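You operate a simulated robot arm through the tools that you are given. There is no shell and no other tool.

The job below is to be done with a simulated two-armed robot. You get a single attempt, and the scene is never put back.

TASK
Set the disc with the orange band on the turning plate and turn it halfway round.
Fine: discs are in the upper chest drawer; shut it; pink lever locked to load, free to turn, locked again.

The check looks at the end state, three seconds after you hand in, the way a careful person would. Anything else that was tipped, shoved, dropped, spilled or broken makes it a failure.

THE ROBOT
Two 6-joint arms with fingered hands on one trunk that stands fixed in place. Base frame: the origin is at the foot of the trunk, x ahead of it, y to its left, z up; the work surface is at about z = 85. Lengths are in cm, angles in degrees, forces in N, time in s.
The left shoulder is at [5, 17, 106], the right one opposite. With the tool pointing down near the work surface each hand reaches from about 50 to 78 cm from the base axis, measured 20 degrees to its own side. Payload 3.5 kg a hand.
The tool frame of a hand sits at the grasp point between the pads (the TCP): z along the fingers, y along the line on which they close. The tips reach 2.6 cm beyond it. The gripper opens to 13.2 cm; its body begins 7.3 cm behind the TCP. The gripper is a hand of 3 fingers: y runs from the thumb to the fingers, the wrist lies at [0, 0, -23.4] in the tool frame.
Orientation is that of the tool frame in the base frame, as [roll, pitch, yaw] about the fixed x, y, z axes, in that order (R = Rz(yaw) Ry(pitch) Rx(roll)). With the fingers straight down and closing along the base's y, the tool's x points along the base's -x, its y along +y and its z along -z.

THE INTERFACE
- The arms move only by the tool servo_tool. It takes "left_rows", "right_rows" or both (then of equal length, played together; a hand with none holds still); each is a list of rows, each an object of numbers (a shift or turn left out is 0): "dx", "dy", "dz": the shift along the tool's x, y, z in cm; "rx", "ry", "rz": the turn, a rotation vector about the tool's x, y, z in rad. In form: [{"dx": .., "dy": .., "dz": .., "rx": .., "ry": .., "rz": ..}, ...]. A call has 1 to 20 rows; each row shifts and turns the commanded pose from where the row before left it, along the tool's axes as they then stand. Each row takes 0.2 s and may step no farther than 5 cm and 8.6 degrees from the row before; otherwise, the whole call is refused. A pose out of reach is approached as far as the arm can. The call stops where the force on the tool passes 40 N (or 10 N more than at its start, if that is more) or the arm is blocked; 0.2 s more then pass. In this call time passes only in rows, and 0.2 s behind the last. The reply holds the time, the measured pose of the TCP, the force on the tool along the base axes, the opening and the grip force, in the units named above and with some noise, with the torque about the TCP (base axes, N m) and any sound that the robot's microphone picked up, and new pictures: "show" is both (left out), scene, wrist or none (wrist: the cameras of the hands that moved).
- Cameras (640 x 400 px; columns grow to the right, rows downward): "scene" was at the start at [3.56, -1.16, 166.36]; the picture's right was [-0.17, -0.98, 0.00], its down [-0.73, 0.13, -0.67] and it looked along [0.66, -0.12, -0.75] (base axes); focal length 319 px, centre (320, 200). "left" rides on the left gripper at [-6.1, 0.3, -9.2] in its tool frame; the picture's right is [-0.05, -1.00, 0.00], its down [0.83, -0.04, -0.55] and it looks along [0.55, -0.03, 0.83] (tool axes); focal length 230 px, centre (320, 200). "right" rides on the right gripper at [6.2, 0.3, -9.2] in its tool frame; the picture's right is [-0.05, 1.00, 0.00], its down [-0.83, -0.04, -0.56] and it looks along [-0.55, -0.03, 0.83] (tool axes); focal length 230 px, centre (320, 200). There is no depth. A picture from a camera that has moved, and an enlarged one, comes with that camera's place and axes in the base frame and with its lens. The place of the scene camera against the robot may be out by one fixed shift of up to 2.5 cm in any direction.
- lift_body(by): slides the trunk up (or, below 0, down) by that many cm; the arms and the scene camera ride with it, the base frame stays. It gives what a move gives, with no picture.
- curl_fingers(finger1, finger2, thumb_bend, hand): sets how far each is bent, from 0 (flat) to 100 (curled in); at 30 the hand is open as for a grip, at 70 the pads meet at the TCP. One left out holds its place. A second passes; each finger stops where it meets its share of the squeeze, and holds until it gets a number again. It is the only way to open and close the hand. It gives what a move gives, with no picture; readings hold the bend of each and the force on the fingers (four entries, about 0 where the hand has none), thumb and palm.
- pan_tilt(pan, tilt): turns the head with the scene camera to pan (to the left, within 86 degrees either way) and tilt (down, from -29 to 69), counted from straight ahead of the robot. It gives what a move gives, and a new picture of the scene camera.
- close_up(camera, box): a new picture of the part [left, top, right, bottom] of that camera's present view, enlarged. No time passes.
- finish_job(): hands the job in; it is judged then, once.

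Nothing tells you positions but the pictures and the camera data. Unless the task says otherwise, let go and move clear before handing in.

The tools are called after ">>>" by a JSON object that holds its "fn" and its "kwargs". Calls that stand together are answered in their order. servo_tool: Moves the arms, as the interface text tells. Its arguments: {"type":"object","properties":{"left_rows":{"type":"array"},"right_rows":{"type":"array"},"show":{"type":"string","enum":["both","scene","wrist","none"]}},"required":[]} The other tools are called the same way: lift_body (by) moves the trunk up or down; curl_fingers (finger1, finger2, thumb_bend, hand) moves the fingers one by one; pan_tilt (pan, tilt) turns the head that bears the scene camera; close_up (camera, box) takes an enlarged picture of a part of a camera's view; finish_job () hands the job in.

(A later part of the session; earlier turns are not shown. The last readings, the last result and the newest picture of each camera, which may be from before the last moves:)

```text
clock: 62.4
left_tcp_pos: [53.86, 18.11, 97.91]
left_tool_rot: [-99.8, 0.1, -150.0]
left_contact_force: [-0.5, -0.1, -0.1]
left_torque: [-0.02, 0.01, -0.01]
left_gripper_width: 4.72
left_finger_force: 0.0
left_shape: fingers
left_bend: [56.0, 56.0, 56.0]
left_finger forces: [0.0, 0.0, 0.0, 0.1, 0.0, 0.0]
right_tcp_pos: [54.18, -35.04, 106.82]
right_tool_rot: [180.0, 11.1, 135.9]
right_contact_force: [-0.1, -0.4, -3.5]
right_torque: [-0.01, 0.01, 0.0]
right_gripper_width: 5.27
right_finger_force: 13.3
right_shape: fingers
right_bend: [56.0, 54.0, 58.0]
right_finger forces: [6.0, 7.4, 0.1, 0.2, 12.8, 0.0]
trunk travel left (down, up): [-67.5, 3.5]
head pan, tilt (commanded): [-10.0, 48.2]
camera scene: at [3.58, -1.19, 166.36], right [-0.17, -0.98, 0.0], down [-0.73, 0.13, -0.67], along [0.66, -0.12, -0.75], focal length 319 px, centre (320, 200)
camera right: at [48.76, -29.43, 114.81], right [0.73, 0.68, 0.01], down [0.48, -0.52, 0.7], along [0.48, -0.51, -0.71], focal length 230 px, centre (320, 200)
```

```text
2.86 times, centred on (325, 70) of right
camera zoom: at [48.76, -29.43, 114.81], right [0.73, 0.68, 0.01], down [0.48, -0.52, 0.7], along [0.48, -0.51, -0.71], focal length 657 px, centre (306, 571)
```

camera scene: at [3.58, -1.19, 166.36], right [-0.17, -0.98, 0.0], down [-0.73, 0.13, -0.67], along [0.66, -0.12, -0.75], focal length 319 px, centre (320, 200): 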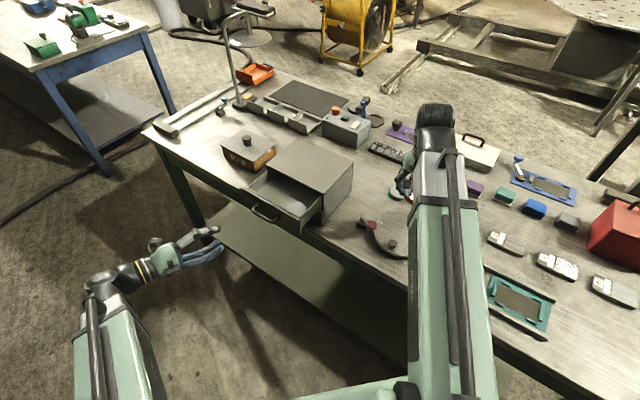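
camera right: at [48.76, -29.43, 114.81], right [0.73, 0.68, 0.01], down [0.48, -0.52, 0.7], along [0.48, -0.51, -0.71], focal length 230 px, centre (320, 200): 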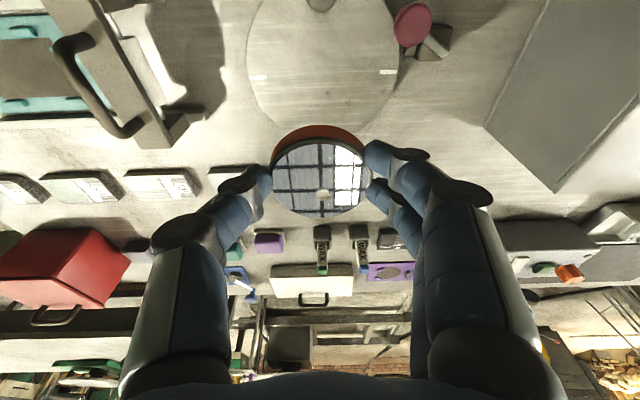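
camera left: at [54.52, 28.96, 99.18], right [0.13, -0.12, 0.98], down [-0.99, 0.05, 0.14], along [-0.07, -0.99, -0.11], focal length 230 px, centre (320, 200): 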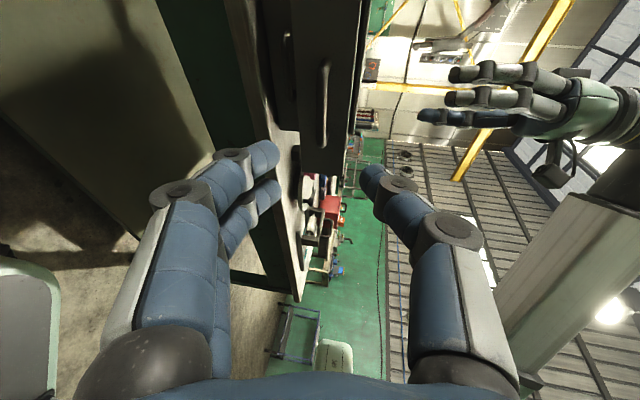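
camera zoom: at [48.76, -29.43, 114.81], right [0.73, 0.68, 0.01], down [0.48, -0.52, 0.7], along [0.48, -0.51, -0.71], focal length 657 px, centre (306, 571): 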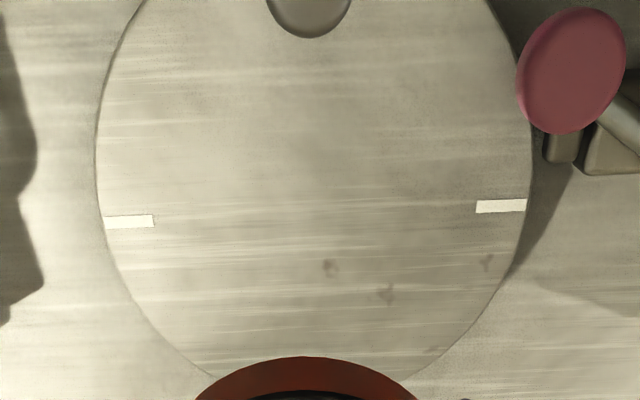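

Plate centre refined to [54.3, -34.75]. I'll descend vertically over it, most of the way.

>>> {"fn": "servo_tool", "kwargs": {"right_rows": [{"dx": 0.42, "dy": 0.22, "dz": 2.46}, {"dx": 0.4775, "dz": 2.455}, {"dx": 0.4775, "dz": 2.455}, {"dx": 0.4775, "dz": 2.455}, {"dx": 0.382, "dz": 1.964}], "show": "both"}}

>>> {"fn": "close_up", "kwargs": {"camera": "right", "box": [200, 60, 460, 260]}}

```text
clock: 63.6
left_tcp_pos: [53.78, 18.05, 98.02]
left_tool_rot: [-99.8, 0.0, -150.1]
left_contact_force: [0.1, -0.4, 0.7]
left_torque: [-0.02, -0.03, -0.01]
left_gripper_width: 4.69
left_finger_force: 0.1
left_shape: fingers
left_bend: [56.0, 56.0, 56.0]
left_finger forces: [0.0, 0.0, 0.0, 0.0, 0.0, 0.0]
right_tcp_pos: [54.25, -34.91, 94.72]
right_tool_rot: [180.0, 11.1, 135.8]
right_contact_force: [-0.8, -0.2, -3.3]
right_torque: [0.02, 0.02, -0.02]
right_gripper_width: 5.23
right_finger_force: 13.1
right_shape: fingers
right_bend: [56.0, 54.0, 58.0]
right_finger forces: [6.0, 7.5, 0.0, 0.0, 12.7, 0.0]
trunk travel left (down, up): [-67.5, 3.5]
head pan, tilt (commanded): [-10.0, 48.2]
camera scene: at [3.6, -1.18, 166.36], right [-0.17, -0.98, 0.0], down [-0.73, 0.13, -0.67], along [0.66, -0.12, -0.75], focal length 319 px, centre (320, 200)
camera right: at [48.97, -29.23, 102.76], right [0.73, 0.68, 0.01], down [0.48, -0.52, 0.7], along [0.48, -0.51, -0.71], focal length 230 px, centre (320, 200)
```

scene: 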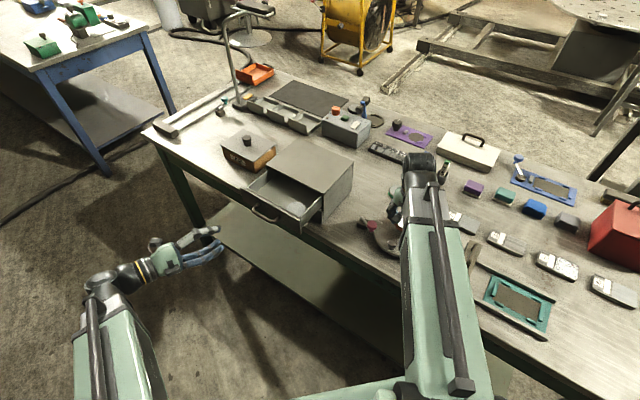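
right: 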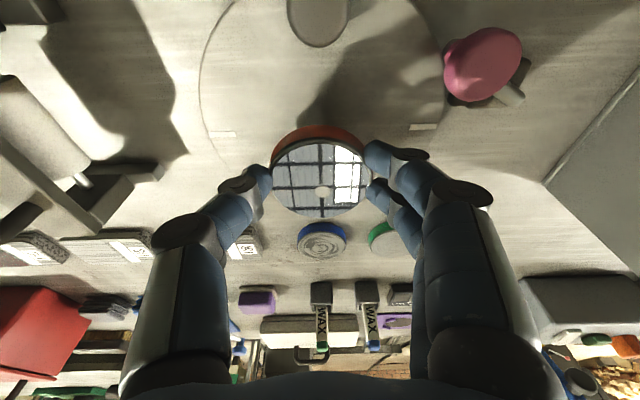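

```text
2.00 times, centred on (330, 160) of right
camera zoom: at [48.97, -29.23, 102.76], right [0.73, 0.68, 0.01], down [0.48, -0.52, 0.7], along [0.48, -0.51, -0.71], focal length 460 px, centre (300, 280)
```

zoom: 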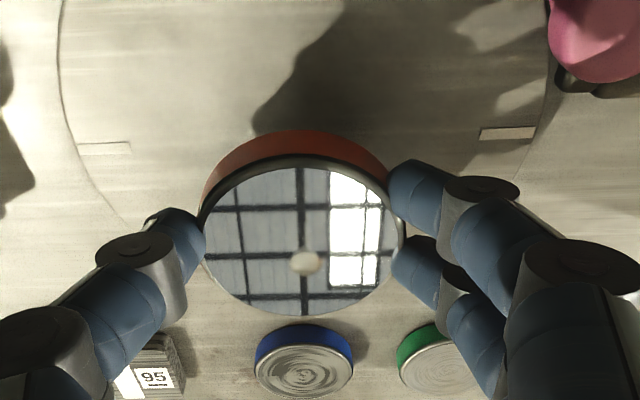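

Alignment is good to within a couple of millimetres. I'll lower the disc gently until it touches the plate.

>>> {"fn": "servo_tool", "kwargs": {"right_rows": [{"dx": 0.1, "dy": 0.14, "dz": 1.0}, {"dx": 0.191, "dz": 0.982}, {"dx": 0.134, "dz": 0.687}], "show": "none"}}

>>> {"fn": "servo_tool", "kwargs": {"right_rows": [{"dx": 0.04, "dz": 0.196}, {"dx": 0.03, "dz": 0.147}], "show": "wrist"}}

```text
clock: 64.4
left_tcp_pos: [53.78, 18.04, 97.81]
left_tool_rot: [-99.8, 0.1, -150.1]
left_contact_force: [-0.1, 0.8, -0.5]
left_torque: [0.01, -0.01, 0.02]
left_gripper_width: 4.7
left_finger_force: 0.1
left_shape: fingers
left_bend: [56.0, 56.0, 56.0]
left_finger forces: [0.0, 0.1, 0.1, 0.0, 0.0, 0.0]
right_tcp_pos: [54.5, -34.87, 92.17]
right_tool_rot: [180.0, 11.1, 135.8]
right_contact_force: [0.2, 0.8, -4.0]
right_torque: [0.04, 0.03, 0.03]
right_gripper_width: 5.25
right_finger_force: 13.4
right_shape: fingers
right_bend: [56.0, 54.0, 58.0]
right_finger forces: [5.9, 7.4, 0.0, 0.1, 12.7, 0.0]
trunk travel left (down, up): [-67.5, 3.5]
head pan, tilt (commanded): [-10.0, 48.2]
```

```text
clock: 65.0
left_tcp_pos: [53.76, 18.06, 97.9]
left_tool_rot: [-99.8, 0.0, -150.0]
left_contact_force: [0.0, -0.5, -0.1]
left_torque: [-0.02, -0.01, 0.01]
left_gripper_width: 4.72
left_finger_force: 0.0
left_shape: fingers
left_bend: [56.0, 56.0, 56.0]
left_finger forces: [0.0, 0.1, 0.0, 0.0, 0.0, 0.1]
right_tcp_pos: [54.54, -34.77, 91.81]
right_tool_rot: [180.0, 11.2, 135.8]
right_contact_force: [-0.2, -1.0, -0.6]
right_torque: [-0.06, 0.08, -0.02]
right_gripper_width: 5.25
right_finger_force: 12.9
right_shape: fingers
right_bend: [56.0, 54.0, 58.0]
right_finger forces: [5.7, 7.6, 0.1, 0.0, 12.8, 0.1]
trunk travel left (down, up): [-67.5, 3.5]
head pan, tilt (commanded): [-10.0, 48.2]
camera right: at [49.16, -29.21, 99.77], right [0.73, 0.68, 0.01], down [0.48, -0.52, 0.7], along [0.49, -0.51, -0.71], focal length 230 px, centre (320, 200)
```

right: 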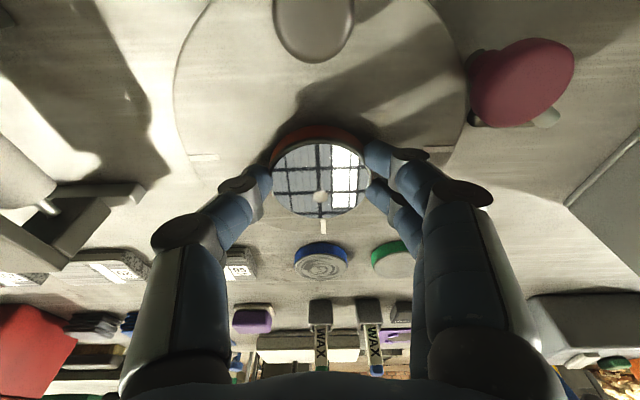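

>>> {"fn": "servo_tool", "kwargs": {"right_rows": [{"dx": 0.02, "dz": 0.098}], "show": "none"}}

>>> {"fn": "close_up", "kwargs": {"camera": "right", "box": [160, 60, 480, 260]}}

```text
clock: 65.4
left_tcp_pos: [53.81, 18.18, 97.98]
left_tool_rot: [-99.8, 0.1, -150.0]
left_contact_force: [-0.1, -0.8, 0.2]
left_torque: [0.02, 0.0, 0.05]
left_gripper_width: 4.7
left_finger_force: 0.1
left_shape: fingers
left_bend: [56.0, 56.0, 56.0]
left_finger forces: [0.1, 0.0, 0.1, 0.0, 0.0, 0.0]
right_tcp_pos: [54.6, -34.83, 91.69]
right_tool_rot: [-180.0, 11.2, 135.8]
right_contact_force: [-0.1, -0.6, 5.1]
right_torque: [-0.06, 0.04, 0.02]
right_gripper_width: 5.25
right_finger_force: 13.4
right_shape: fingers
right_bend: [56.0, 54.0, 58.0]
right_finger forces: [5.9, 7.9, 0.1, 0.0, 13.1, 0.0]
trunk travel left (down, up): [-67.5, 3.5]
head pan, tilt (commanded): [-10.0, 48.2]
```

```text
2.00 times, centred on (320, 160) of right
camera zoom: at [49.15, -29.19, 99.71], right [0.73, 0.68, 0.01], down [0.48, -0.52, 0.71], along [0.49, -0.51, -0.71], focal length 460 px, centre (320, 280)
```

zoom: 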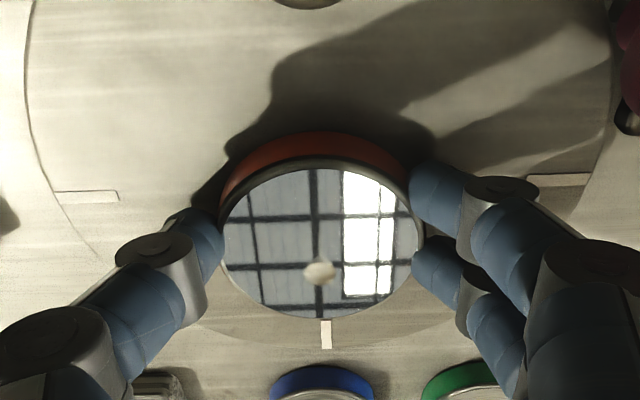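

The disc is resting on the plate, centred. I'll release evenly in stages.

>>> {"fn": "curl_fingers", "kwargs": {"hand": "right", "finger1": 57, "finger2": 55, "thumb_bend": 58}}

>>> {"fn": "curl_fingers", "kwargs": {"hand": "right", "finger1": 48, "finger2": 48, "thumb_bend": 48}}

>>> {"fn": "close_up", "kwargs": {"camera": "right", "box": [160, 60, 480, 260]}}

```text
clock: 66.4
left_tcp_pos: [53.75, 18.03, 97.98]
left_tool_rot: [-99.8, 0.2, -150.1]
left_contact_force: [0.0, -0.4, 0.1]
left_torque: [-0.01, 0.0, -0.01]
left_gripper_width: 4.72
left_finger_force: 0.0
left_shape: fingers
left_bend: [56.0, 56.0, 56.0]
left_finger forces: [0.0, 0.1, 0.0, 0.0, 0.0, 0.1]
right_tcp_pos: [54.49, -34.73, 91.56]
right_tool_rot: [-180.0, 11.1, 135.8]
right_contact_force: [0.6, -2.4, 5.3]
right_torque: [-0.06, 0.0, -0.01]
right_gripper_width: 5.42
right_finger_force: 4.0
right_shape: fingers
right_bend: [55.0, 53.0, 56.0]
right_finger forces: [1.4, 2.2, 0.1, 0.0, 4.4, 0.0]
trunk travel left (down, up): [-67.5, 3.5]
head pan, tilt (commanded): [-10.0, 48.2]
```

```text
clock: 67.4
left_tcp_pos: [53.78, 18.07, 97.93]
left_tool_rot: [-99.7, -0.1, -150.0]
left_contact_force: [0.0, 0.2, -0.7]
left_torque: [0.03, 0.04, -0.03]
left_gripper_width: 4.73
left_finger_force: 0.1
left_shape: fingers
left_bend: [56.0, 56.0, 56.0]
left_finger forces: [0.1, 0.1, 0.0, 0.1, 0.1, 0.0]
right_tcp_pos: [54.57, -34.69, 91.77]
right_tool_rot: [-180.0, 11.1, 135.8]
right_contact_force: [-0.2, 0.4, -0.6]
right_torque: [-0.02, -0.01, 0.0]
right_gripper_width: 7.39
right_finger_force: 0.1
right_shape: fingers
right_bend: [48.0, 48.0, 48.0]
right_finger forces: [0.1, 0.0, 0.1, 0.0, 0.0, 0.0]
trunk travel left (down, up): [-67.5, 3.5]
head pan, tilt (commanded): [-10.0, 48.2]
```

```text
2.00 times, centred on (320, 160) of right
camera zoom: at [49.14, -29.19, 99.66], right [0.73, 0.68, 0.01], down [0.48, -0.52, 0.7], along [0.48, -0.51, -0.71], focal length 460 px, centre (320, 280)
```

zoom: 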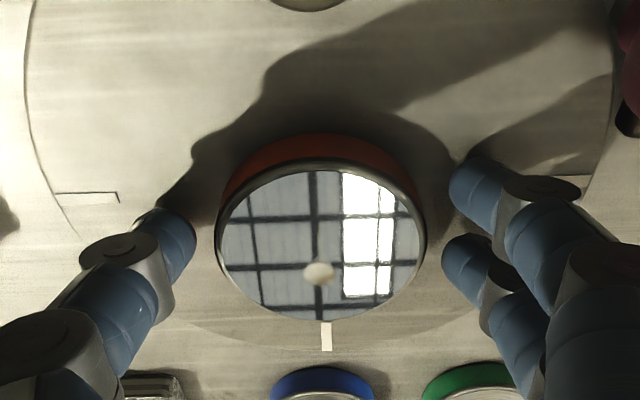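

Released cleanly. I'll rise vertically and check the centring from above.

>>> {"fn": "servo_tool", "kwargs": {"right_rows": [{"dx": -0.1, "dz": -0.491}, {"dx": -0.287, "dz": -1.473}, {"dx": -0.4775, "dz": -2.455}, {"dx": -0.573, "dz": -2.946}, {"dx": -0.573, "dz": -2.946}, {"dx": -0.573, "dz": -2.946}], "show": "wrist"}}

>>> {"fn": "close_up", "kwargs": {"camera": "right", "box": [220, 0, 440, 180]}}

```text
clock: 68.8
left_tcp_pos: [53.77, 18.11, 97.81]
left_tool_rot: [-99.8, 0.1, -150.0]
left_contact_force: [0.0, 0.1, 0.4]
left_torque: [-0.01, 0.03, 0.02]
left_gripper_width: 4.71
left_finger_force: 0.1
left_shape: fingers
left_bend: [56.0, 56.0, 56.0]
left_finger forces: [0.0, 0.0, 0.0, 0.0, 0.0, 0.0]
right_tcp_pos: [54.61, -34.66, 105.29]
right_tool_rot: [-180.0, 11.1, 136.0]
right_contact_force: [0.4, 0.1, 0.7]
right_torque: [0.0, 0.02, -0.01]
right_gripper_width: 7.39
right_finger_force: 0.1
right_shape: fingers
right_bend: [48.0, 48.0, 48.0]
right_finger forces: [0.0, 0.0, 0.1, 0.0, 0.0, 0.0]
trunk travel left (down, up): [-67.5, 3.5]
head pan, tilt (commanded): [-10.0, 48.2]
camera right: at [49.16, -29.07, 113.25], right [0.73, 0.68, 0.01], down [0.48, -0.52, 0.7], along [0.48, -0.51, -0.71], focal length 230 px, centre (320, 200)
```

right: 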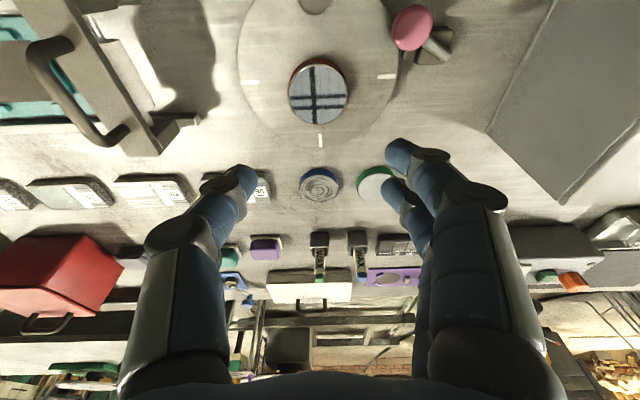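

```text
2.22 times, centred on (330, 90) of right
camera zoom: at [49.16, -29.07, 113.25], right [0.73, 0.68, 0.01], down [0.48, -0.52, 0.7], along [0.48, -0.51, -0.71], focal length 511 px, centre (298, 444)
```

zoom: 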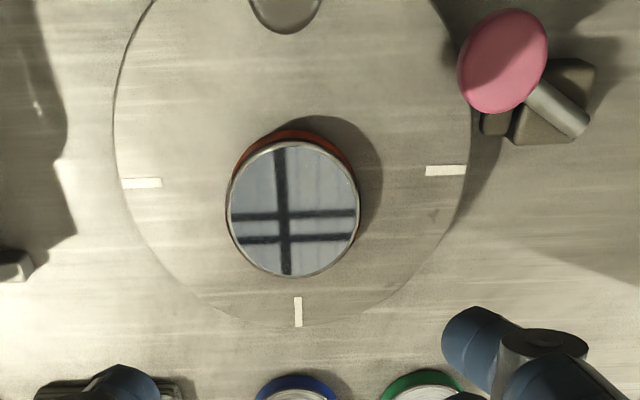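

From above the disc sits about 1 cm off-centre toward the back (disc ≈ [55.0, -35.45], plate centre ≈ [54.35, -34.75]). I'll straighten the hand and line up over the disc to nudge it onto centre.

>>> {"fn": "servo_tool", "kwargs": {"right_rows": [{"ry": 0.097}, {"ry": 0.097}, {"dx": -0.84, "dy": -0.29}], "show": "wrist"}}

>>> {"fn": "close_up", "kwargs": {"camera": "right", "box": [200, 40, 440, 220]}}

```text
clock: 69.6
left_tcp_pos: [53.78, 18.1, 97.91]
left_tool_rot: [-99.8, 0.1, -150.0]
left_contact_force: [0.2, 0.3, 0.1]
left_torque: [0.0, -0.01, 0.0]
left_gripper_width: 4.75
left_finger_force: 0.0
left_shape: fingers
left_bend: [56.0, 56.0, 56.0]
left_finger forces: [0.1, 0.0, 0.0, 0.0, 0.0, 0.0]
right_tcp_pos: [55.0, -35.54, 105.3]
right_tool_rot: [179.9, -0.1, 135.8]
right_contact_force: [-0.2, -0.3, 0.1]
right_torque: [-0.04, 0.0, 0.02]
right_gripper_width: 7.38
right_finger_force: 0.0
right_shape: fingers
right_bend: [48.0, 48.0, 48.0]
right_finger forces: [0.1, 0.1, 0.0, 0.1, 0.0, 0.0]
trunk travel left (down, up): [-67.5, 3.5]
head pan, tilt (commanded): [-10.0, 48.2]
camera right: at [50.8, -31.06, 114.53], right [0.73, 0.68, 0.0], down [0.57, -0.61, 0.55], along [0.38, -0.41, -0.83], focal length 230 px, centre (320, 200)
```

right: 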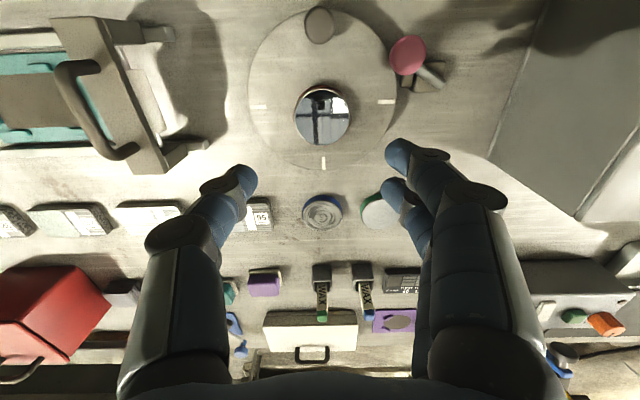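

```text
2.22 times, centred on (320, 130) of right
camera zoom: at [50.8, -31.06, 114.53], right [0.73, 0.68, 0.0], down [0.57, -0.61, 0.55], along [0.38, -0.41, -0.83], focal length 511 px, centre (320, 356)
```

zoom: 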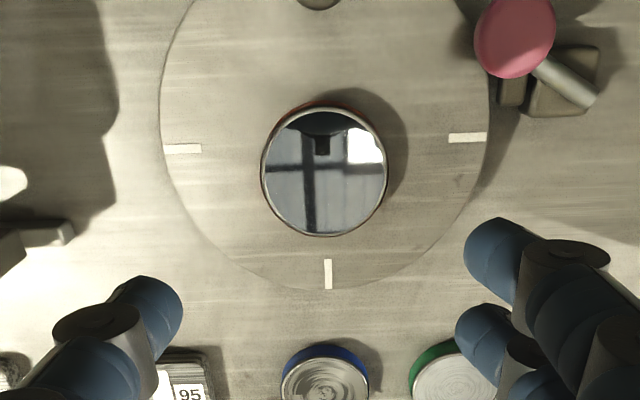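

>>> {"fn": "servo_tool", "kwargs": {"right_rows": [{"dz": 3}, {"dz": 3}, {"dz": 3}, {"dz": 2.5}], "show": "wrist"}}

>>> {"fn": "close_up", "kwargs": {"camera": "right", "box": [200, 80, 440, 260]}}

```text
clock: 70.6
left_tcp_pos: [53.76, 18.01, 98.01]
left_tool_rot: [-99.7, 0.0, -150.1]
left_contact_force: [-0.8, -0.4, -0.2]
left_torque: [-0.03, 0.02, -0.01]
left_gripper_width: 4.72
left_finger_force: 0.0
left_shape: fingers
left_bend: [56.0, 56.0, 56.0]
left_finger forces: [0.0, 0.0, 0.0, 0.0, 0.1, 0.0]
right_tcp_pos: [55.0, -35.43, 93.63]
right_tool_rot: [-180.0, 0.1, 135.7]
right_contact_force: [0.1, -0.8, -0.4]
right_torque: [0.0, 0.02, 0.02]
right_gripper_width: 7.42
right_finger_force: 0.1
right_shape: fingers
right_bend: [48.0, 48.0, 48.0]
right_finger forces: [0.0, 0.0, 0.0, 0.0, 0.0, 0.0]
trunk travel left (down, up): [-67.5, 3.5]
head pan, tilt (commanded): [-10.0, 48.2]
camera right: at [50.78, -31.08, 102.93], right [0.73, 0.68, 0.0], down [0.57, -0.61, 0.55], along [0.38, -0.41, -0.83], focal length 230 px, centre (320, 200)
```

right: 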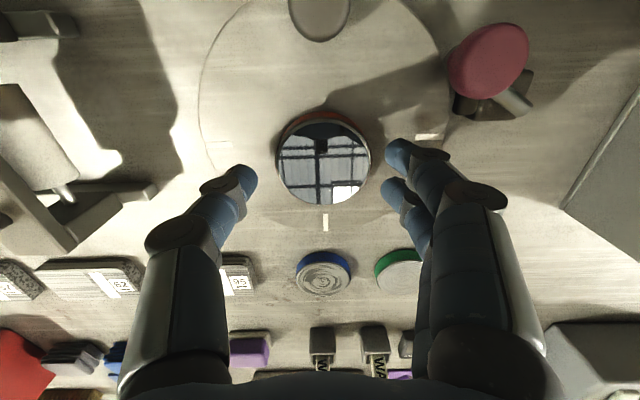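

```text
2.22 times, centred on (320, 170) of right
camera zoom: at [50.78, -31.08, 102.93], right [0.73, 0.68, 0.0], down [0.57, -0.61, 0.55], along [0.38, -0.41, -0.83], focal length 511 px, centre (320, 267)
```

zoom: 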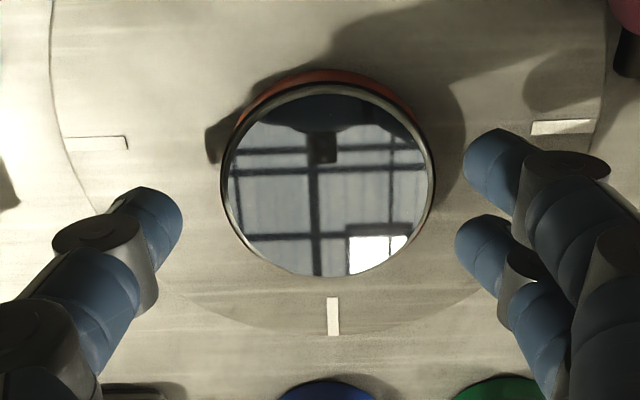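

The disc sits 0.9 cm behind centre. I'll align on it, descend, and regrasp to shift it forward that amount.

>>> {"fn": "servo_tool", "kwargs": {"right_rows": [{"dx": 0.4, "dy": 0.2}, {"dz": 1.0}, {"dz": 0.9}, {"dz": 0.5}], "show": "wrist"}}

>>> {"fn": "close_up", "kwargs": {"camera": "right", "box": [200, 80, 440, 260]}}

```text
clock: 71.6
left_tcp_pos: [53.79, 18.1, 97.97]
left_tool_rot: [-99.8, 0.1, -150.0]
left_contact_force: [0.0, 0.0, -0.4]
left_torque: [0.03, 0.01, 0.0]
left_gripper_width: 4.71
left_finger_force: 0.1
left_shape: fingers
left_bend: [56.0, 56.0, 56.0]
left_finger forces: [0.1, 0.0, 0.0, 0.1, 0.0, 0.0]
right_tcp_pos: [54.79, -35.21, 91.24]
right_tool_rot: [-180.0, 0.1, 135.8]
right_contact_force: [0.7, 0.5, 11.3]
right_torque: [0.02, 0.01, 0.0]
right_gripper_width: 7.4
right_finger_force: 6.2
right_shape: fingers
right_bend: [48.0, 48.0, 48.0]
right_finger forces: [3.7, 2.7, 0.1, 0.0, 5.7, 0.0]
trunk travel left (down, up): [-67.5, 3.5]
head pan, tilt (commanded): [-10.0, 48.2]
camera right: at [50.64, -30.67, 100.69], right [0.73, 0.68, 0.0], down [0.57, -0.61, 0.56], along [0.38, -0.41, -0.83], focal length 230 px, centre (320, 200)
```

right: 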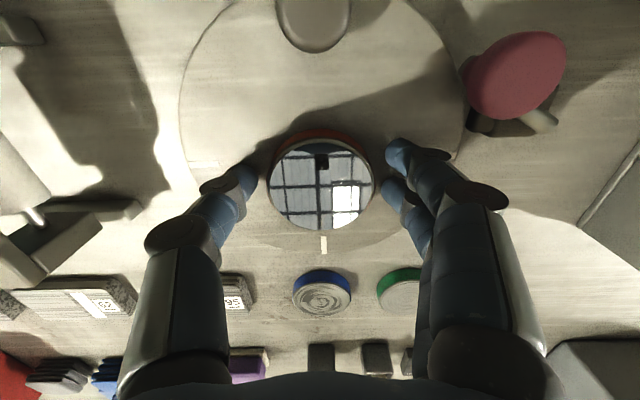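

```text
2.22 times, centred on (320, 170) of right
camera zoom: at [50.64, -30.67, 100.69], right [0.73, 0.68, 0.0], down [0.57, -0.61, 0.56], along [0.38, -0.41, -0.83], focal length 511 px, centre (320, 267)
```

zoom: 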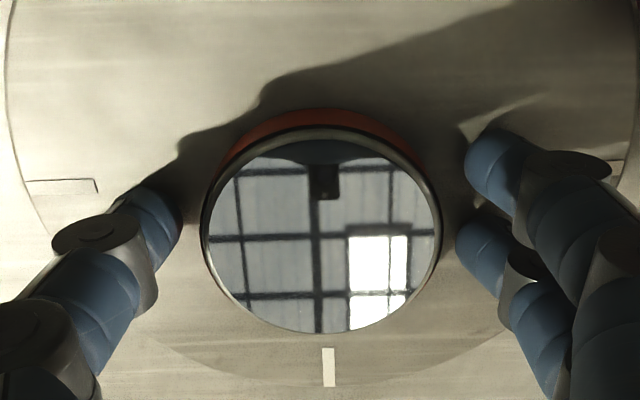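

All three tips just touch the plate; I'll lift a hair and close on the disc.

>>> {"fn": "servo_tool", "kwargs": {"right_rows": [{"dz": -0.25}], "show": "none"}}

>>> {"fn": "curl_fingers", "kwargs": {"hand": "right", "finger1": 56, "finger2": 56, "thumb_bend": 56}}

>>> {"fn": "curl_fingers", "kwargs": {"hand": "right", "finger1": 62, "finger2": 62, "thumb_bend": 62}}

>>> {"fn": "close_up", "kwargs": {"camera": "right", "box": [180, 60, 460, 270]}}

```text
clock: 72.0
left_tcp_pos: [53.75, 18.01, 97.89]
left_tool_rot: [-99.9, 0.1, -149.9]
left_contact_force: [-0.9, -0.3, 0.3]
left_torque: [-0.02, 0.01, 0.01]
left_gripper_width: 4.71
left_finger_force: 0.1
left_shape: fingers
left_bend: [56.0, 56.0, 56.0]
left_finger forces: [0.0, 0.1, 0.0, 0.1, 0.1, 0.0]
right_tcp_pos: [54.8, -35.1, 91.41]
right_tool_rot: [180.0, 0.0, 135.8]
right_contact_force: [-0.2, 0.2, 0.4]
right_torque: [-0.01, -0.01, -0.01]
right_gripper_width: 7.44
right_finger_force: 0.0
right_shape: fingers
right_bend: [48.0, 48.0, 48.0]
right_finger forces: [0.0, 0.1, 0.1, 0.0, 0.1, 0.0]
trunk travel left (down, up): [-67.5, 3.5]
head pan, tilt (commanded): [-10.0, 48.2]
```

```text
clock: 73.0
left_tcp_pos: [53.74, 18.09, 97.91]
left_tool_rot: [-99.9, 0.1, -150.0]
left_contact_force: [-0.6, -0.2, 0.3]
left_torque: [0.01, -0.02, 0.02]
left_gripper_width: 4.73
left_finger_force: 0.1
left_shape: fingers
left_bend: [56.0, 56.0, 56.0]
left_finger forces: [0.1, 0.0, 0.1, 0.1, 0.0, 0.0]
right_tcp_pos: [54.76, -35.15, 91.47]
right_tool_rot: [180.0, -0.1, 135.8]
right_contact_force: [-1.0, 0.7, 0.2]
right_torque: [0.0, 0.01, -0.04]
right_gripper_width: 5.45
right_finger_force: 2.8
right_shape: fingers
right_bend: [55.0, 53.0, 54.0]
right_finger forces: [0.9, 2.0, 0.0, 0.1, 3.3, 0.0]
trunk travel left (down, up): [-67.5, 3.5]
head pan, tilt (commanded): [-10.0, 48.2]
```

```text
clock: 74.0
left_tcp_pos: [53.89, 18.13, 97.94]
left_tool_rot: [-99.8, 0.0, -149.9]
left_contact_force: [0.0, 0.8, -0.3]
left_torque: [0.03, 0.01, 0.0]
left_gripper_width: 4.74
left_finger_force: 0.0
left_shape: fingers
left_bend: [56.0, 56.0, 56.0]
left_finger forces: [0.0, 0.1, 0.0, 0.0, 0.0, 0.1]
right_tcp_pos: [54.89, -35.18, 91.62]
right_tool_rot: [-179.9, 0.0, 135.8]
right_contact_force: [-0.3, 0.7, 0.5]
right_torque: [0.02, 0.01, 0.0]
right_gripper_width: 5.26
right_finger_force: 10.5
right_shape: fingers
right_bend: [56.0, 54.0, 57.0]
right_finger forces: [4.3, 6.1, 0.0, 0.0, 10.1, 0.0]
trunk travel left (down, up): [-67.5, 3.5]
head pan, tilt (commanded): [-10.0, 48.2]
```

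```text
1.90 times, centred on (320, 165) of right
camera zoom: at [50.66, -30.72, 100.86], right [0.73, 0.68, 0.0], down [0.57, -0.61, 0.55], along [0.38, -0.41, -0.83], focal length 438 px, centre (320, 267)
```

zoom: 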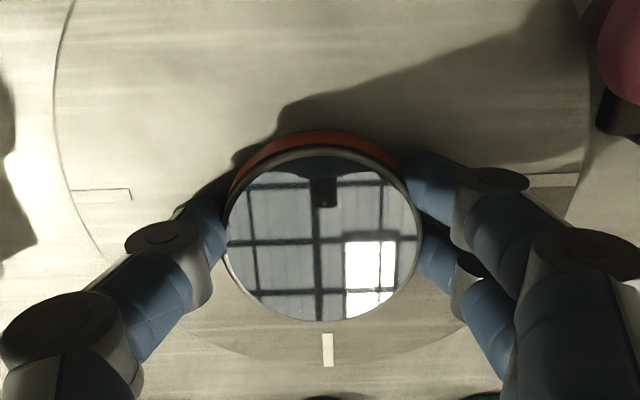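

>>> {"fn": "servo_tool", "kwargs": {"right_rows": [{"dz": -0.35}, {"dx": 0.3, "dy": 0.03}, {"dx": 0.3, "dy": 0.03}, {"dx": 0.3, "dy": 0.04}, {"dz": 0.2}, {"dz": 0.15}], "show": "wrist"}}

>>> {"fn": "close_up", "kwargs": {"camera": "right", "box": [180, 60, 460, 270]}}

```text
clock: 75.4
left_tcp_pos: [53.73, 18.05, 97.97]
left_tool_rot: [-99.8, 0.1, -150.0]
left_contact_force: [0.4, -0.3, 0.4]
left_torque: [0.02, -0.02, -0.04]
left_gripper_width: 4.71
left_finger_force: 0.1
left_shape: fingers
left_bend: [56.0, 56.0, 56.0]
left_finger forces: [0.0, 0.1, 0.0, 0.0, 0.1, 0.0]
right_tcp_pos: [54.27, -34.37, 91.48]
right_tool_rot: [-180.0, -0.1, 135.8]
right_contact_force: [-0.9, 0.0, -3.6]
right_torque: [-0.02, 0.02, 0.0]
right_gripper_width: 5.28
right_finger_force: 10.4
right_shape: fingers
right_bend: [56.0, 54.0, 57.0]
right_finger forces: [4.2, 6.0, 0.0, 0.1, 10.2, 0.1]
trunk travel left (down, up): [-67.5, 3.5]
head pan, tilt (commanded): [-10.0, 48.2]
camera right: at [50.05, -29.98, 100.88], right [0.73, 0.68, 0.0], down [0.57, -0.61, 0.55], along [0.38, -0.41, -0.83], focal length 230 px, centre (320, 200)
```

right: 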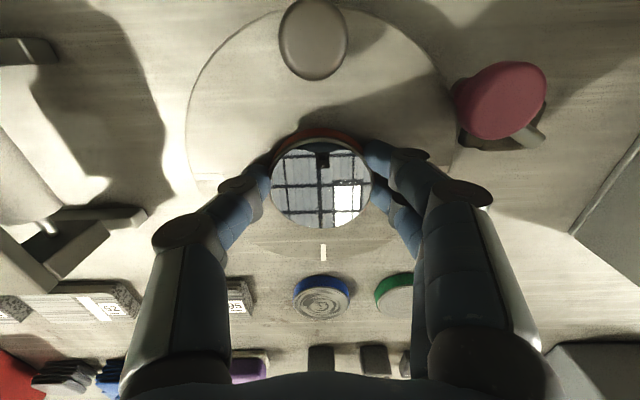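

```text
1.90 times, centred on (320, 165) of right
camera zoom: at [50.05, -29.98, 100.88], right [0.73, 0.68, 0.0], down [0.57, -0.61, 0.55], along [0.38, -0.41, -0.83], focal length 438 px, centre (320, 267)
```

zoom: 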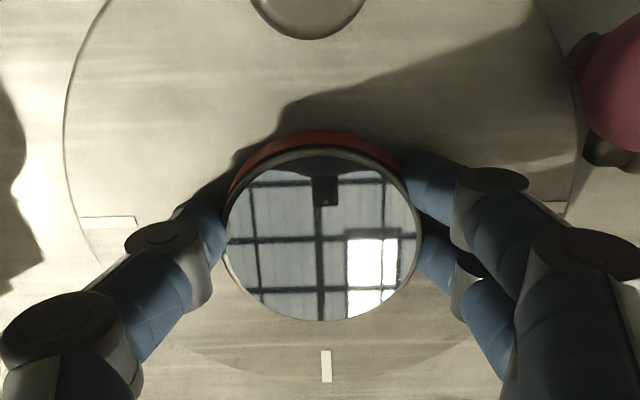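

>>> {"fn": "servo_tool", "kwargs": {"right_rows": [{"dz": 0.12}, {"dz": 0.1}], "show": "none"}}

```text
clock: 76.0
left_tcp_pos: [53.8, 18.08, 97.95]
left_tool_rot: [-99.8, 0.1, -150.0]
left_contact_force: [-0.1, 0.5, 0.9]
left_torque: [0.0, 0.02, -0.01]
left_gripper_width: 4.72
left_finger_force: 0.1
left_shape: fingers
left_bend: [56.0, 56.0, 56.0]
left_finger forces: [0.0, 0.1, 0.0, 0.0, 0.0, 0.0]
right_tcp_pos: [54.27, -34.4, 91.48]
right_tool_rot: [-179.9, 0.0, 135.8]
right_contact_force: [-0.5, 1.3, 7.5]
right_torque: [-0.02, 0.01, 0.0]
right_gripper_width: 5.22
right_finger_force: 11.5
right_shape: fingers
right_bend: [56.0, 54.0, 57.0]
right_finger forces: [4.9, 6.9, 0.0, 0.0, 10.7, 0.0]
trunk travel left (down, up): [-67.5, 3.5]
head pan, tilt (commanded): [-10.0, 48.2]
```

Seated on the plate (7.5 N of push). Releasing in stages and rising again.

>>> {"fn": "curl_fingers", "kwargs": {"hand": "right", "finger1": 57, "finger2": 55, "thumb_bend": 57}}

>>> {"fn": "curl_fingers", "kwargs": {"hand": "right", "finger1": 48, "finger2": 48, "thumb_bend": 48}}

>>> {"fn": "servo_tool", "kwargs": {"right_rows": [{"dz": -0.5}, {"dz": -1.5}, {"dz": -3}, {"dz": -3}, {"dz": -3}, {"dz": -3}], "show": "wrist"}}

>>> {"fn": "close_up", "kwargs": {"camera": "right", "box": [200, 0, 440, 180]}}

```text
clock: 77.0
left_tcp_pos: [53.84, 18.13, 97.88]
left_tool_rot: [-99.9, 0.1, -150.0]
left_contact_force: [0.5, 1.1, -0.5]
left_torque: [0.03, 0.03, -0.03]
left_gripper_width: 4.7
left_finger_force: 0.0
left_shape: fingers
left_bend: [56.0, 56.0, 56.0]
left_finger forces: [0.0, 0.1, 0.0, 0.1, 0.1, 0.1]
right_tcp_pos: [54.08, -34.45, 91.51]
right_tool_rot: [180.0, 0.0, 135.9]
right_contact_force: [1.2, -0.5, 7.2]
right_torque: [0.02, -0.09, -0.02]
right_gripper_width: 5.4
right_finger_force: 3.8
right_shape: fingers
right_bend: [55.0, 53.0, 55.0]
right_finger forces: [1.6, 4.0, 0.0, 0.0, 3.4, 0.0]
trunk travel left (down, up): [-67.5, 3.5]
head pan, tilt (commanded): [-10.0, 48.2]
```

```text
clock: 78.0
left_tcp_pos: [53.69, 18.05, 97.87]
left_tool_rot: [-99.8, 0.1, -150.0]
left_contact_force: [0.6, 0.1, -0.1]
left_torque: [0.01, -0.03, 0.0]
left_gripper_width: 4.72
left_finger_force: 0.0
left_shape: fingers
left_bend: [56.0, 56.0, 56.0]
left_finger forces: [0.1, 0.0, 0.0, 0.1, 0.0, 0.0]
right_tcp_pos: [54.18, -34.41, 91.38]
right_tool_rot: [180.0, 0.0, 135.8]
right_contact_force: [-1.0, 1.0, 6.6]
right_torque: [0.0, 0.11, -0.02]
right_gripper_width: 7.07
right_finger_force: 3.5
right_shape: fingers
right_bend: [49.0, 48.0, 49.0]
right_finger forces: [1.7, 0.9, 0.1, 0.0, 4.1, 0.0]
trunk travel left (down, up): [-67.5, 3.5]
head pan, tilt (commanded): [-10.0, 48.2]
```

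```text
clock: 79.4
left_tcp_pos: [53.66, 18.07, 97.89]
left_tool_rot: [-99.8, 0.1, -150.0]
left_contact_force: [0.1, 0.2, -0.6]
left_torque: [0.0, -0.02, 0.03]
left_gripper_width: 4.72
left_finger_force: 0.1
left_shape: fingers
left_bend: [56.0, 56.0, 56.0]
left_finger forces: [0.0, 0.0, 0.0, 0.0, 0.0, 0.1]
right_tcp_pos: [54.21, -34.31, 105.47]
right_tool_rot: [179.9, -0.1, 135.8]
right_contact_force: [-1.2, -0.7, 0.1]
right_torque: [0.0, 0.03, 0.01]
right_gripper_width: 7.35
right_finger_force: 0.2
right_shape: fingers
right_bend: [48.0, 48.0, 48.0]
right_finger forces: [0.1, 0.0, 0.1, 0.0, 0.0, 0.0]
trunk travel left (down, up): [-67.5, 3.5]
head pan, tilt (commanded): [-10.0, 48.2]
camera right: at [50.0, -29.83, 114.71], right [0.73, 0.68, 0.0], down [0.57, -0.61, 0.55], along [0.38, -0.41, -0.83], focal length 230 px, centre (320, 200)
```

right: 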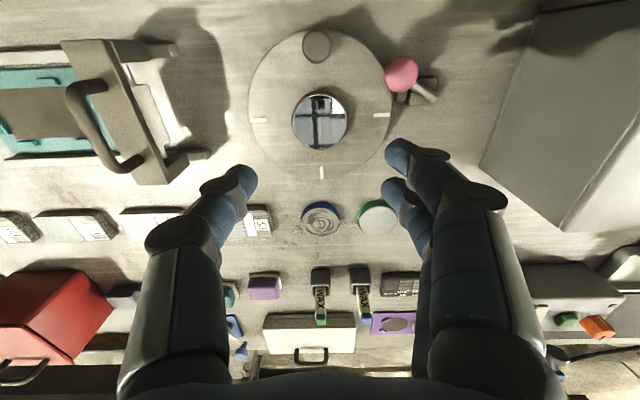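

```text
2.22 times, centred on (320, 90) of right
camera zoom: at [50.0, -29.83, 114.71], right [0.73, 0.68, 0.0], down [0.57, -0.61, 0.55], along [0.38, -0.41, -0.83], focal length 511 px, centre (320, 444)
```

zoom: 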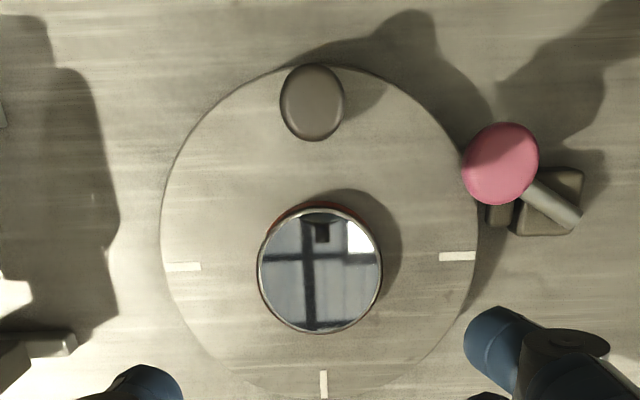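

The disc is now centred within a millimetre or so. Next I'll shut the drawer with the left hand, retracing its approach to the handle.

>>> {"fn": "servo_tool", "kwargs": {"left_rows": [{"dz": 3}, {"dz": 3}, {"dz": 3}, {"dz": 2}, {"dz": 1}], "show": "both"}}

>>> {"fn": "close_up", "kwargs": {"camera": "left", "box": [220, 60, 440, 240]}}

>>> {"fn": "close_up", "kwargs": {"camera": "scene", "box": [220, 120, 380, 240]}}

```text
clock: 80.6
left_tcp_pos: [59.77, 7.7, 95.81]
left_tool_rot: [-99.7, 0.0, -149.9]
left_contact_force: [0.7, 0.4, -0.2]
left_torque: [-0.04, 0.02, 0.01]
left_gripper_width: 4.72
left_finger_force: 0.1
left_shape: fingers
left_bend: [56.0, 56.0, 56.0]
left_finger forces: [0.0, 0.0, 0.1, 0.0, 0.1, 0.1]
right_tcp_pos: [54.3, -34.37, 105.37]
right_tool_rot: [179.9, -0.2, 135.8]
right_contact_force: [0.6, 0.9, 0.4]
right_torque: [0.02, 0.0, -0.03]
right_gripper_width: 7.37
right_finger_force: 0.0
right_shape: fingers
right_bend: [48.0, 48.0, 48.0]
right_finger forces: [0.0, 0.0, 0.0, 0.0, 0.0, 0.0]
trunk travel left (down, up): [-67.5, 3.5]
head pan, tilt (commanded): [-10.0, 48.2]
camera scene: at [3.57, -1.17, 166.36], right [-0.17, -0.98, 0.0], down [-0.73, 0.13, -0.67], along [0.66, -0.12, -0.75], focal length 319 px, centre (320, 200)
camera left: at [60.48, 18.54, 97.13], right [0.13, -0.12, 0.98], down [-0.99, 0.05, 0.14], along [-0.07, -0.99, -0.11], focal length 230 px, centre (320, 200)
```

scene: 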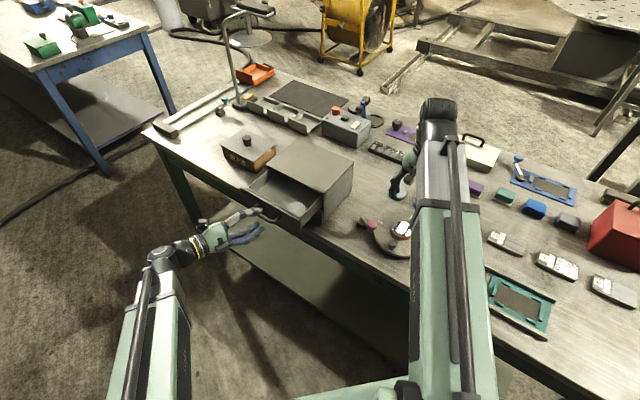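
left: 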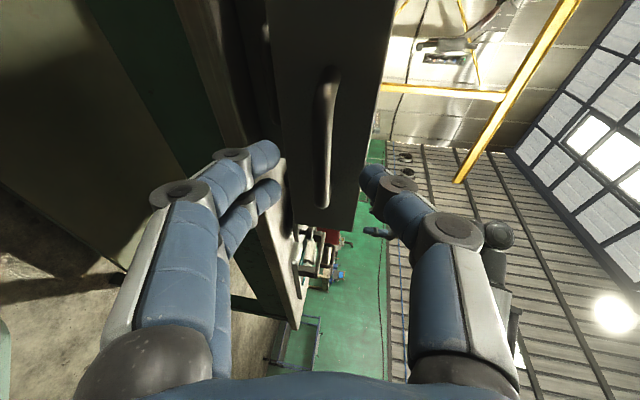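

```text
2.22 times, centred on (330, 150) of left
camera zoom: at [60.48, 18.54, 97.13], right [0.13, -0.12, 0.98], down [-0.99, 0.05, 0.14], along [-0.07, -0.99, -0.11], focal length 511 px, centre (298, 311)
```

zoom: 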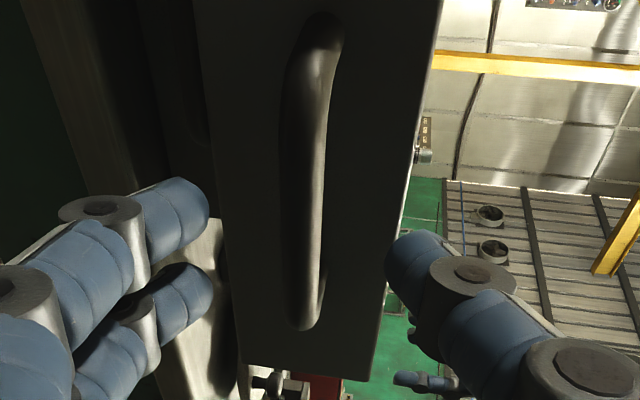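

```text
3.33 times, centred on (300, 180) of scene
camera zoom: at [3.57, -1.17, 166.36], right [-0.17, -0.98, 0.0], down [-0.73, 0.13, -0.67], along [0.66, -0.12, -0.75], focal length 1064 px, centre (387, 267)
```

zoom: 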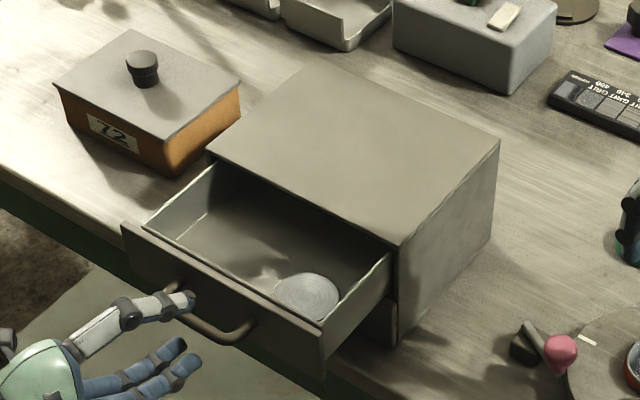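

>>> {"fn": "servo_tool", "kwargs": {"left_rows": [{"dz": 0.8, "dy": 0.1}, {"dz": 0.8, "dy": 0.05}, {"dz": 0.5}], "show": "wrist"}}

>>> {"fn": "close_up", "kwargs": {"camera": "left", "box": [220, 60, 440, 240]}}

```text
clock: 81.4
left_tcp_pos: [60.79, 6.0, 95.29]
left_tool_rot: [-99.8, 0.1, -150.0]
left_contact_force: [-0.4, -0.1, -0.3]
left_torque: [0.01, 0.01, 0.0]
left_gripper_width: 4.73
left_finger_force: 0.0
left_shape: fingers
left_bend: [56.0, 56.0, 56.0]
left_finger forces: [0.0, 0.0, 0.0, 0.1, 0.0, 0.0]
right_tcp_pos: [54.22, -34.26, 105.39]
right_tool_rot: [-180.0, 0.0, 135.9]
right_contact_force: [0.7, -0.1, -0.4]
right_torque: [-0.02, 0.01, -0.01]
right_gripper_width: 7.36
right_finger_force: 0.1
right_shape: fingers
right_bend: [48.0, 48.0, 48.0]
right_finger forces: [0.2, 0.0, 0.0, 0.1, 0.0, 0.0]
trunk travel left (down, up): [-67.5, 3.5]
head pan, tilt (commanded): [-10.0, 48.2]
camera left: at [61.46, 16.77, 96.53], right [0.13, -0.12, 0.98], down [-0.99, 0.05, 0.14], along [-0.07, -0.99, -0.11], focal length 230 px, centre (320, 200)
```

left: 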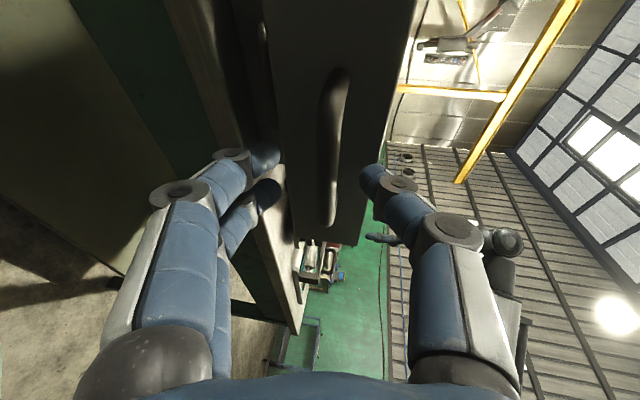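

```text
2.22 times, centred on (330, 150) of left
camera zoom: at [61.46, 16.77, 96.53], right [0.13, -0.12, 0.98], down [-0.99, 0.05, 0.14], along [-0.07, -0.99, -0.11], focal length 511 px, centre (298, 311)
```

zoom: 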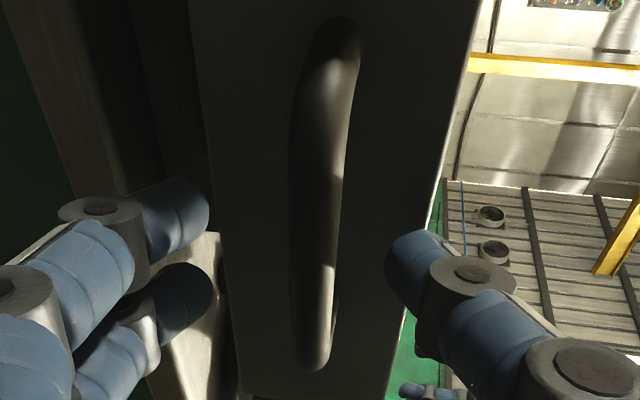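

>>> {"fn": "servo_tool", "kwargs": {"left_rows": [{"dx": -0.14, "dy": -0.3, "dz": 0.47}, {"dx": -0.14, "dy": -0.2, "dz": 0.47}, {"dx": -0.14, "dy": -0.08, "dz": 0.47}, {"dx": -0.14, "dy": -0.08, "dz": 0.47}], "show": "wrist"}}

>>> {"fn": "close_up", "kwargs": {"camera": "left", "box": [220, 60, 440, 240]}}

>>> {"fn": "close_up", "kwargs": {"camera": "scene", "box": [220, 120, 380, 240]}}

```text
clock: 82.4
left_tcp_pos: [62.1, 4.55, 95.71]
left_tool_rot: [-99.8, 0.0, -149.9]
left_contact_force: [-1.0, 0.4, -0.3]
left_torque: [-0.02, -0.04, 0.01]
left_gripper_width: 4.71
left_finger_force: 0.7
left_shape: fingers
left_bend: [56.0, 56.0, 56.0]
left_finger forces: [0.0, 0.1, 0.0, 0.0, 0.7, 0.1]
right_tcp_pos: [54.16, -34.26, 105.34]
right_tool_rot: [179.9, 0.0, 135.8]
right_contact_force: [-0.4, 0.6, 0.2]
right_torque: [0.02, 0.0, 0.03]
right_gripper_width: 7.38
right_finger_force: 0.0
right_shape: fingers
right_bend: [48.0, 48.0, 48.0]
right_finger forces: [0.0, 0.1, 0.1, 0.0, 0.0, 0.1]
trunk travel left (down, up): [-67.5, 3.5]
head pan, tilt (commanded): [-10.0, 48.2]
camera left: at [62.93, 15.45, 96.9], right [0.13, -0.12, 0.98], down [-0.99, 0.05, 0.14], along [-0.07, -0.99, -0.11], focal length 230 px, centre (320, 200)
```

left: 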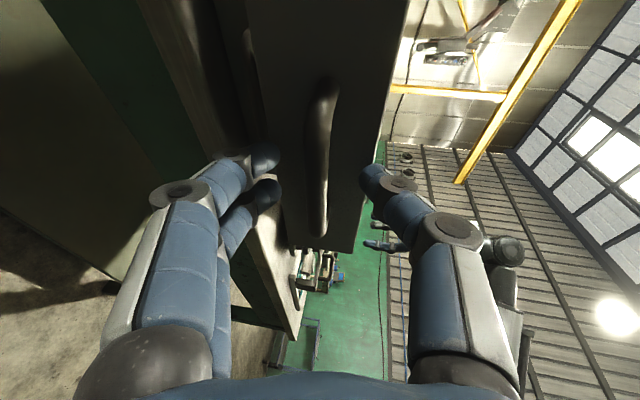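

```text
2.22 times, centred on (330, 150) of left
camera zoom: at [62.93, 15.45, 96.9], right [0.13, -0.12, 0.98], down [-0.99, 0.05, 0.14], along [-0.07, -0.99, -0.11], focal length 511 px, centre (298, 311)
```

zoom: 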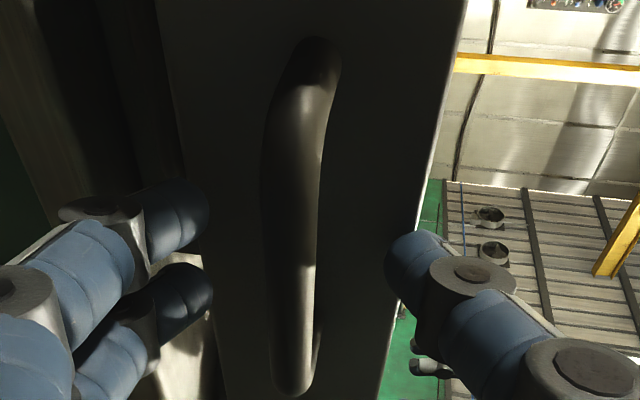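

```text
3.33 times, centred on (300, 180) of scene
camera zoom: at [3.56, -1.16, 166.36], right [-0.17, -0.98, 0.0], down [-0.73, 0.13, -0.67], along [0.66, -0.12, -0.75], focal length 1064 px, centre (387, 267)
```

zoom: 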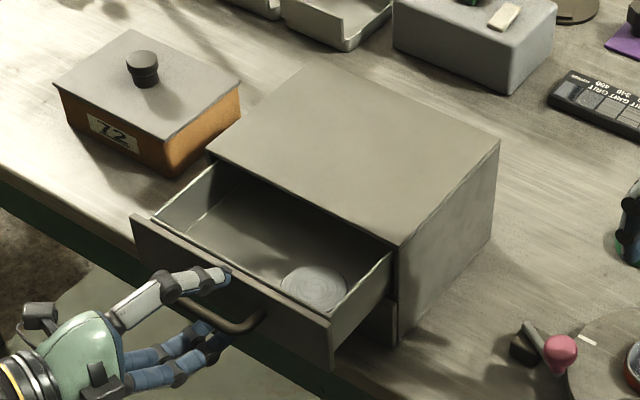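

The thumb is pushing the drawer front in with almost no force. Continuing the push straight inward.

>>> {"fn": "servo_tool", "kwargs": {"left_rows": [{"dx": -0.165, "dy": -0.097, "dz": 0.567}, {"dx": -0.165, "dy": -0.097, "dz": 0.567}, {"dx": -0.165, "dy": -0.097, "dz": 0.567}, {"dx": -0.165, "dy": -0.097, "dz": 0.567}, {"dx": -0.165, "dy": -0.097, "dz": 0.567}, {"dx": -0.165, "dy": -0.097, "dz": 0.567}, {"dx": -0.165, "dy": -0.097, "dz": 0.567}, {"dx": -0.165, "dy": -0.097, "dz": 0.567}, {"dx": -0.165, "dy": -0.097, "dz": 0.567}], "show": "scene"}}

>>> {"fn": "close_up", "kwargs": {"camera": "scene", "box": [220, 120, 380, 240]}}

```text
clock: 84.4
left_tcp_pos: [66.18, 0.84, 95.8]
left_tool_rot: [-99.8, 0.1, -149.9]
left_contact_force: [0.2, -0.5, -0.4]
left_torque: [-0.04, -0.07, 0.01]
left_gripper_width: 4.68
left_finger_force: 0.0
left_shape: fingers
left_bend: [56.0, 56.0, 56.0]
left_finger forces: [0.0, 0.0, 0.0, 0.0, 0.5, 0.0]
right_tcp_pos: [54.24, -34.37, 105.37]
right_tool_rot: [-180.0, 0.0, 135.8]
right_contact_force: [-0.8, 0.3, -0.3]
right_torque: [-0.03, -0.06, 0.02]
right_gripper_width: 7.36
right_finger_force: 0.0
right_shape: fingers
right_bend: [48.0, 48.0, 48.0]
right_finger forces: [0.0, 0.0, 0.0, 0.0, 0.0, 0.1]
trunk travel left (down, up): [-67.5, 3.5]
head pan, tilt (commanded): [-10.0, 48.2]
camera scene: at [3.56, -1.16, 166.36], right [-0.17, -0.98, 0.0], down [-0.73, 0.13, -0.67], along [0.66, -0.12, -0.75], focal length 319 px, centre (320, 200)
```

scene: 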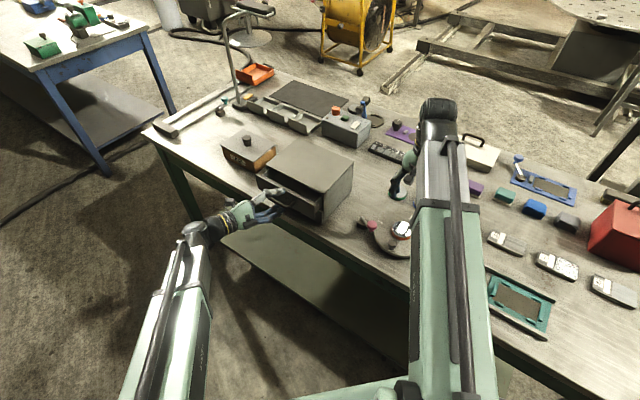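

```text
3.33 times, centred on (300, 180) of scene
camera zoom: at [3.56, -1.16, 166.36], right [-0.17, -0.98, 0.0], down [-0.73, 0.13, -0.67], along [0.66, -0.12, -0.75], focal length 1064 px, centre (387, 267)
```

zoom: 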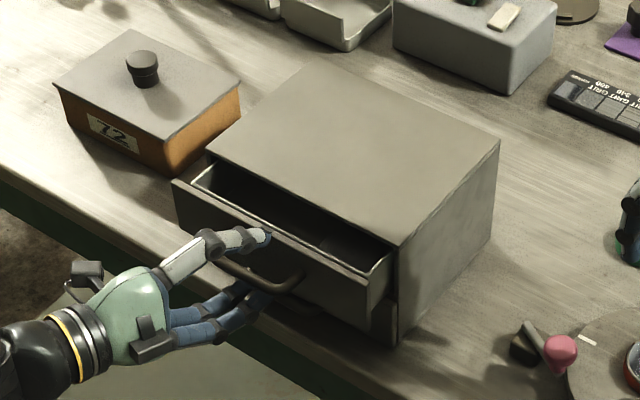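

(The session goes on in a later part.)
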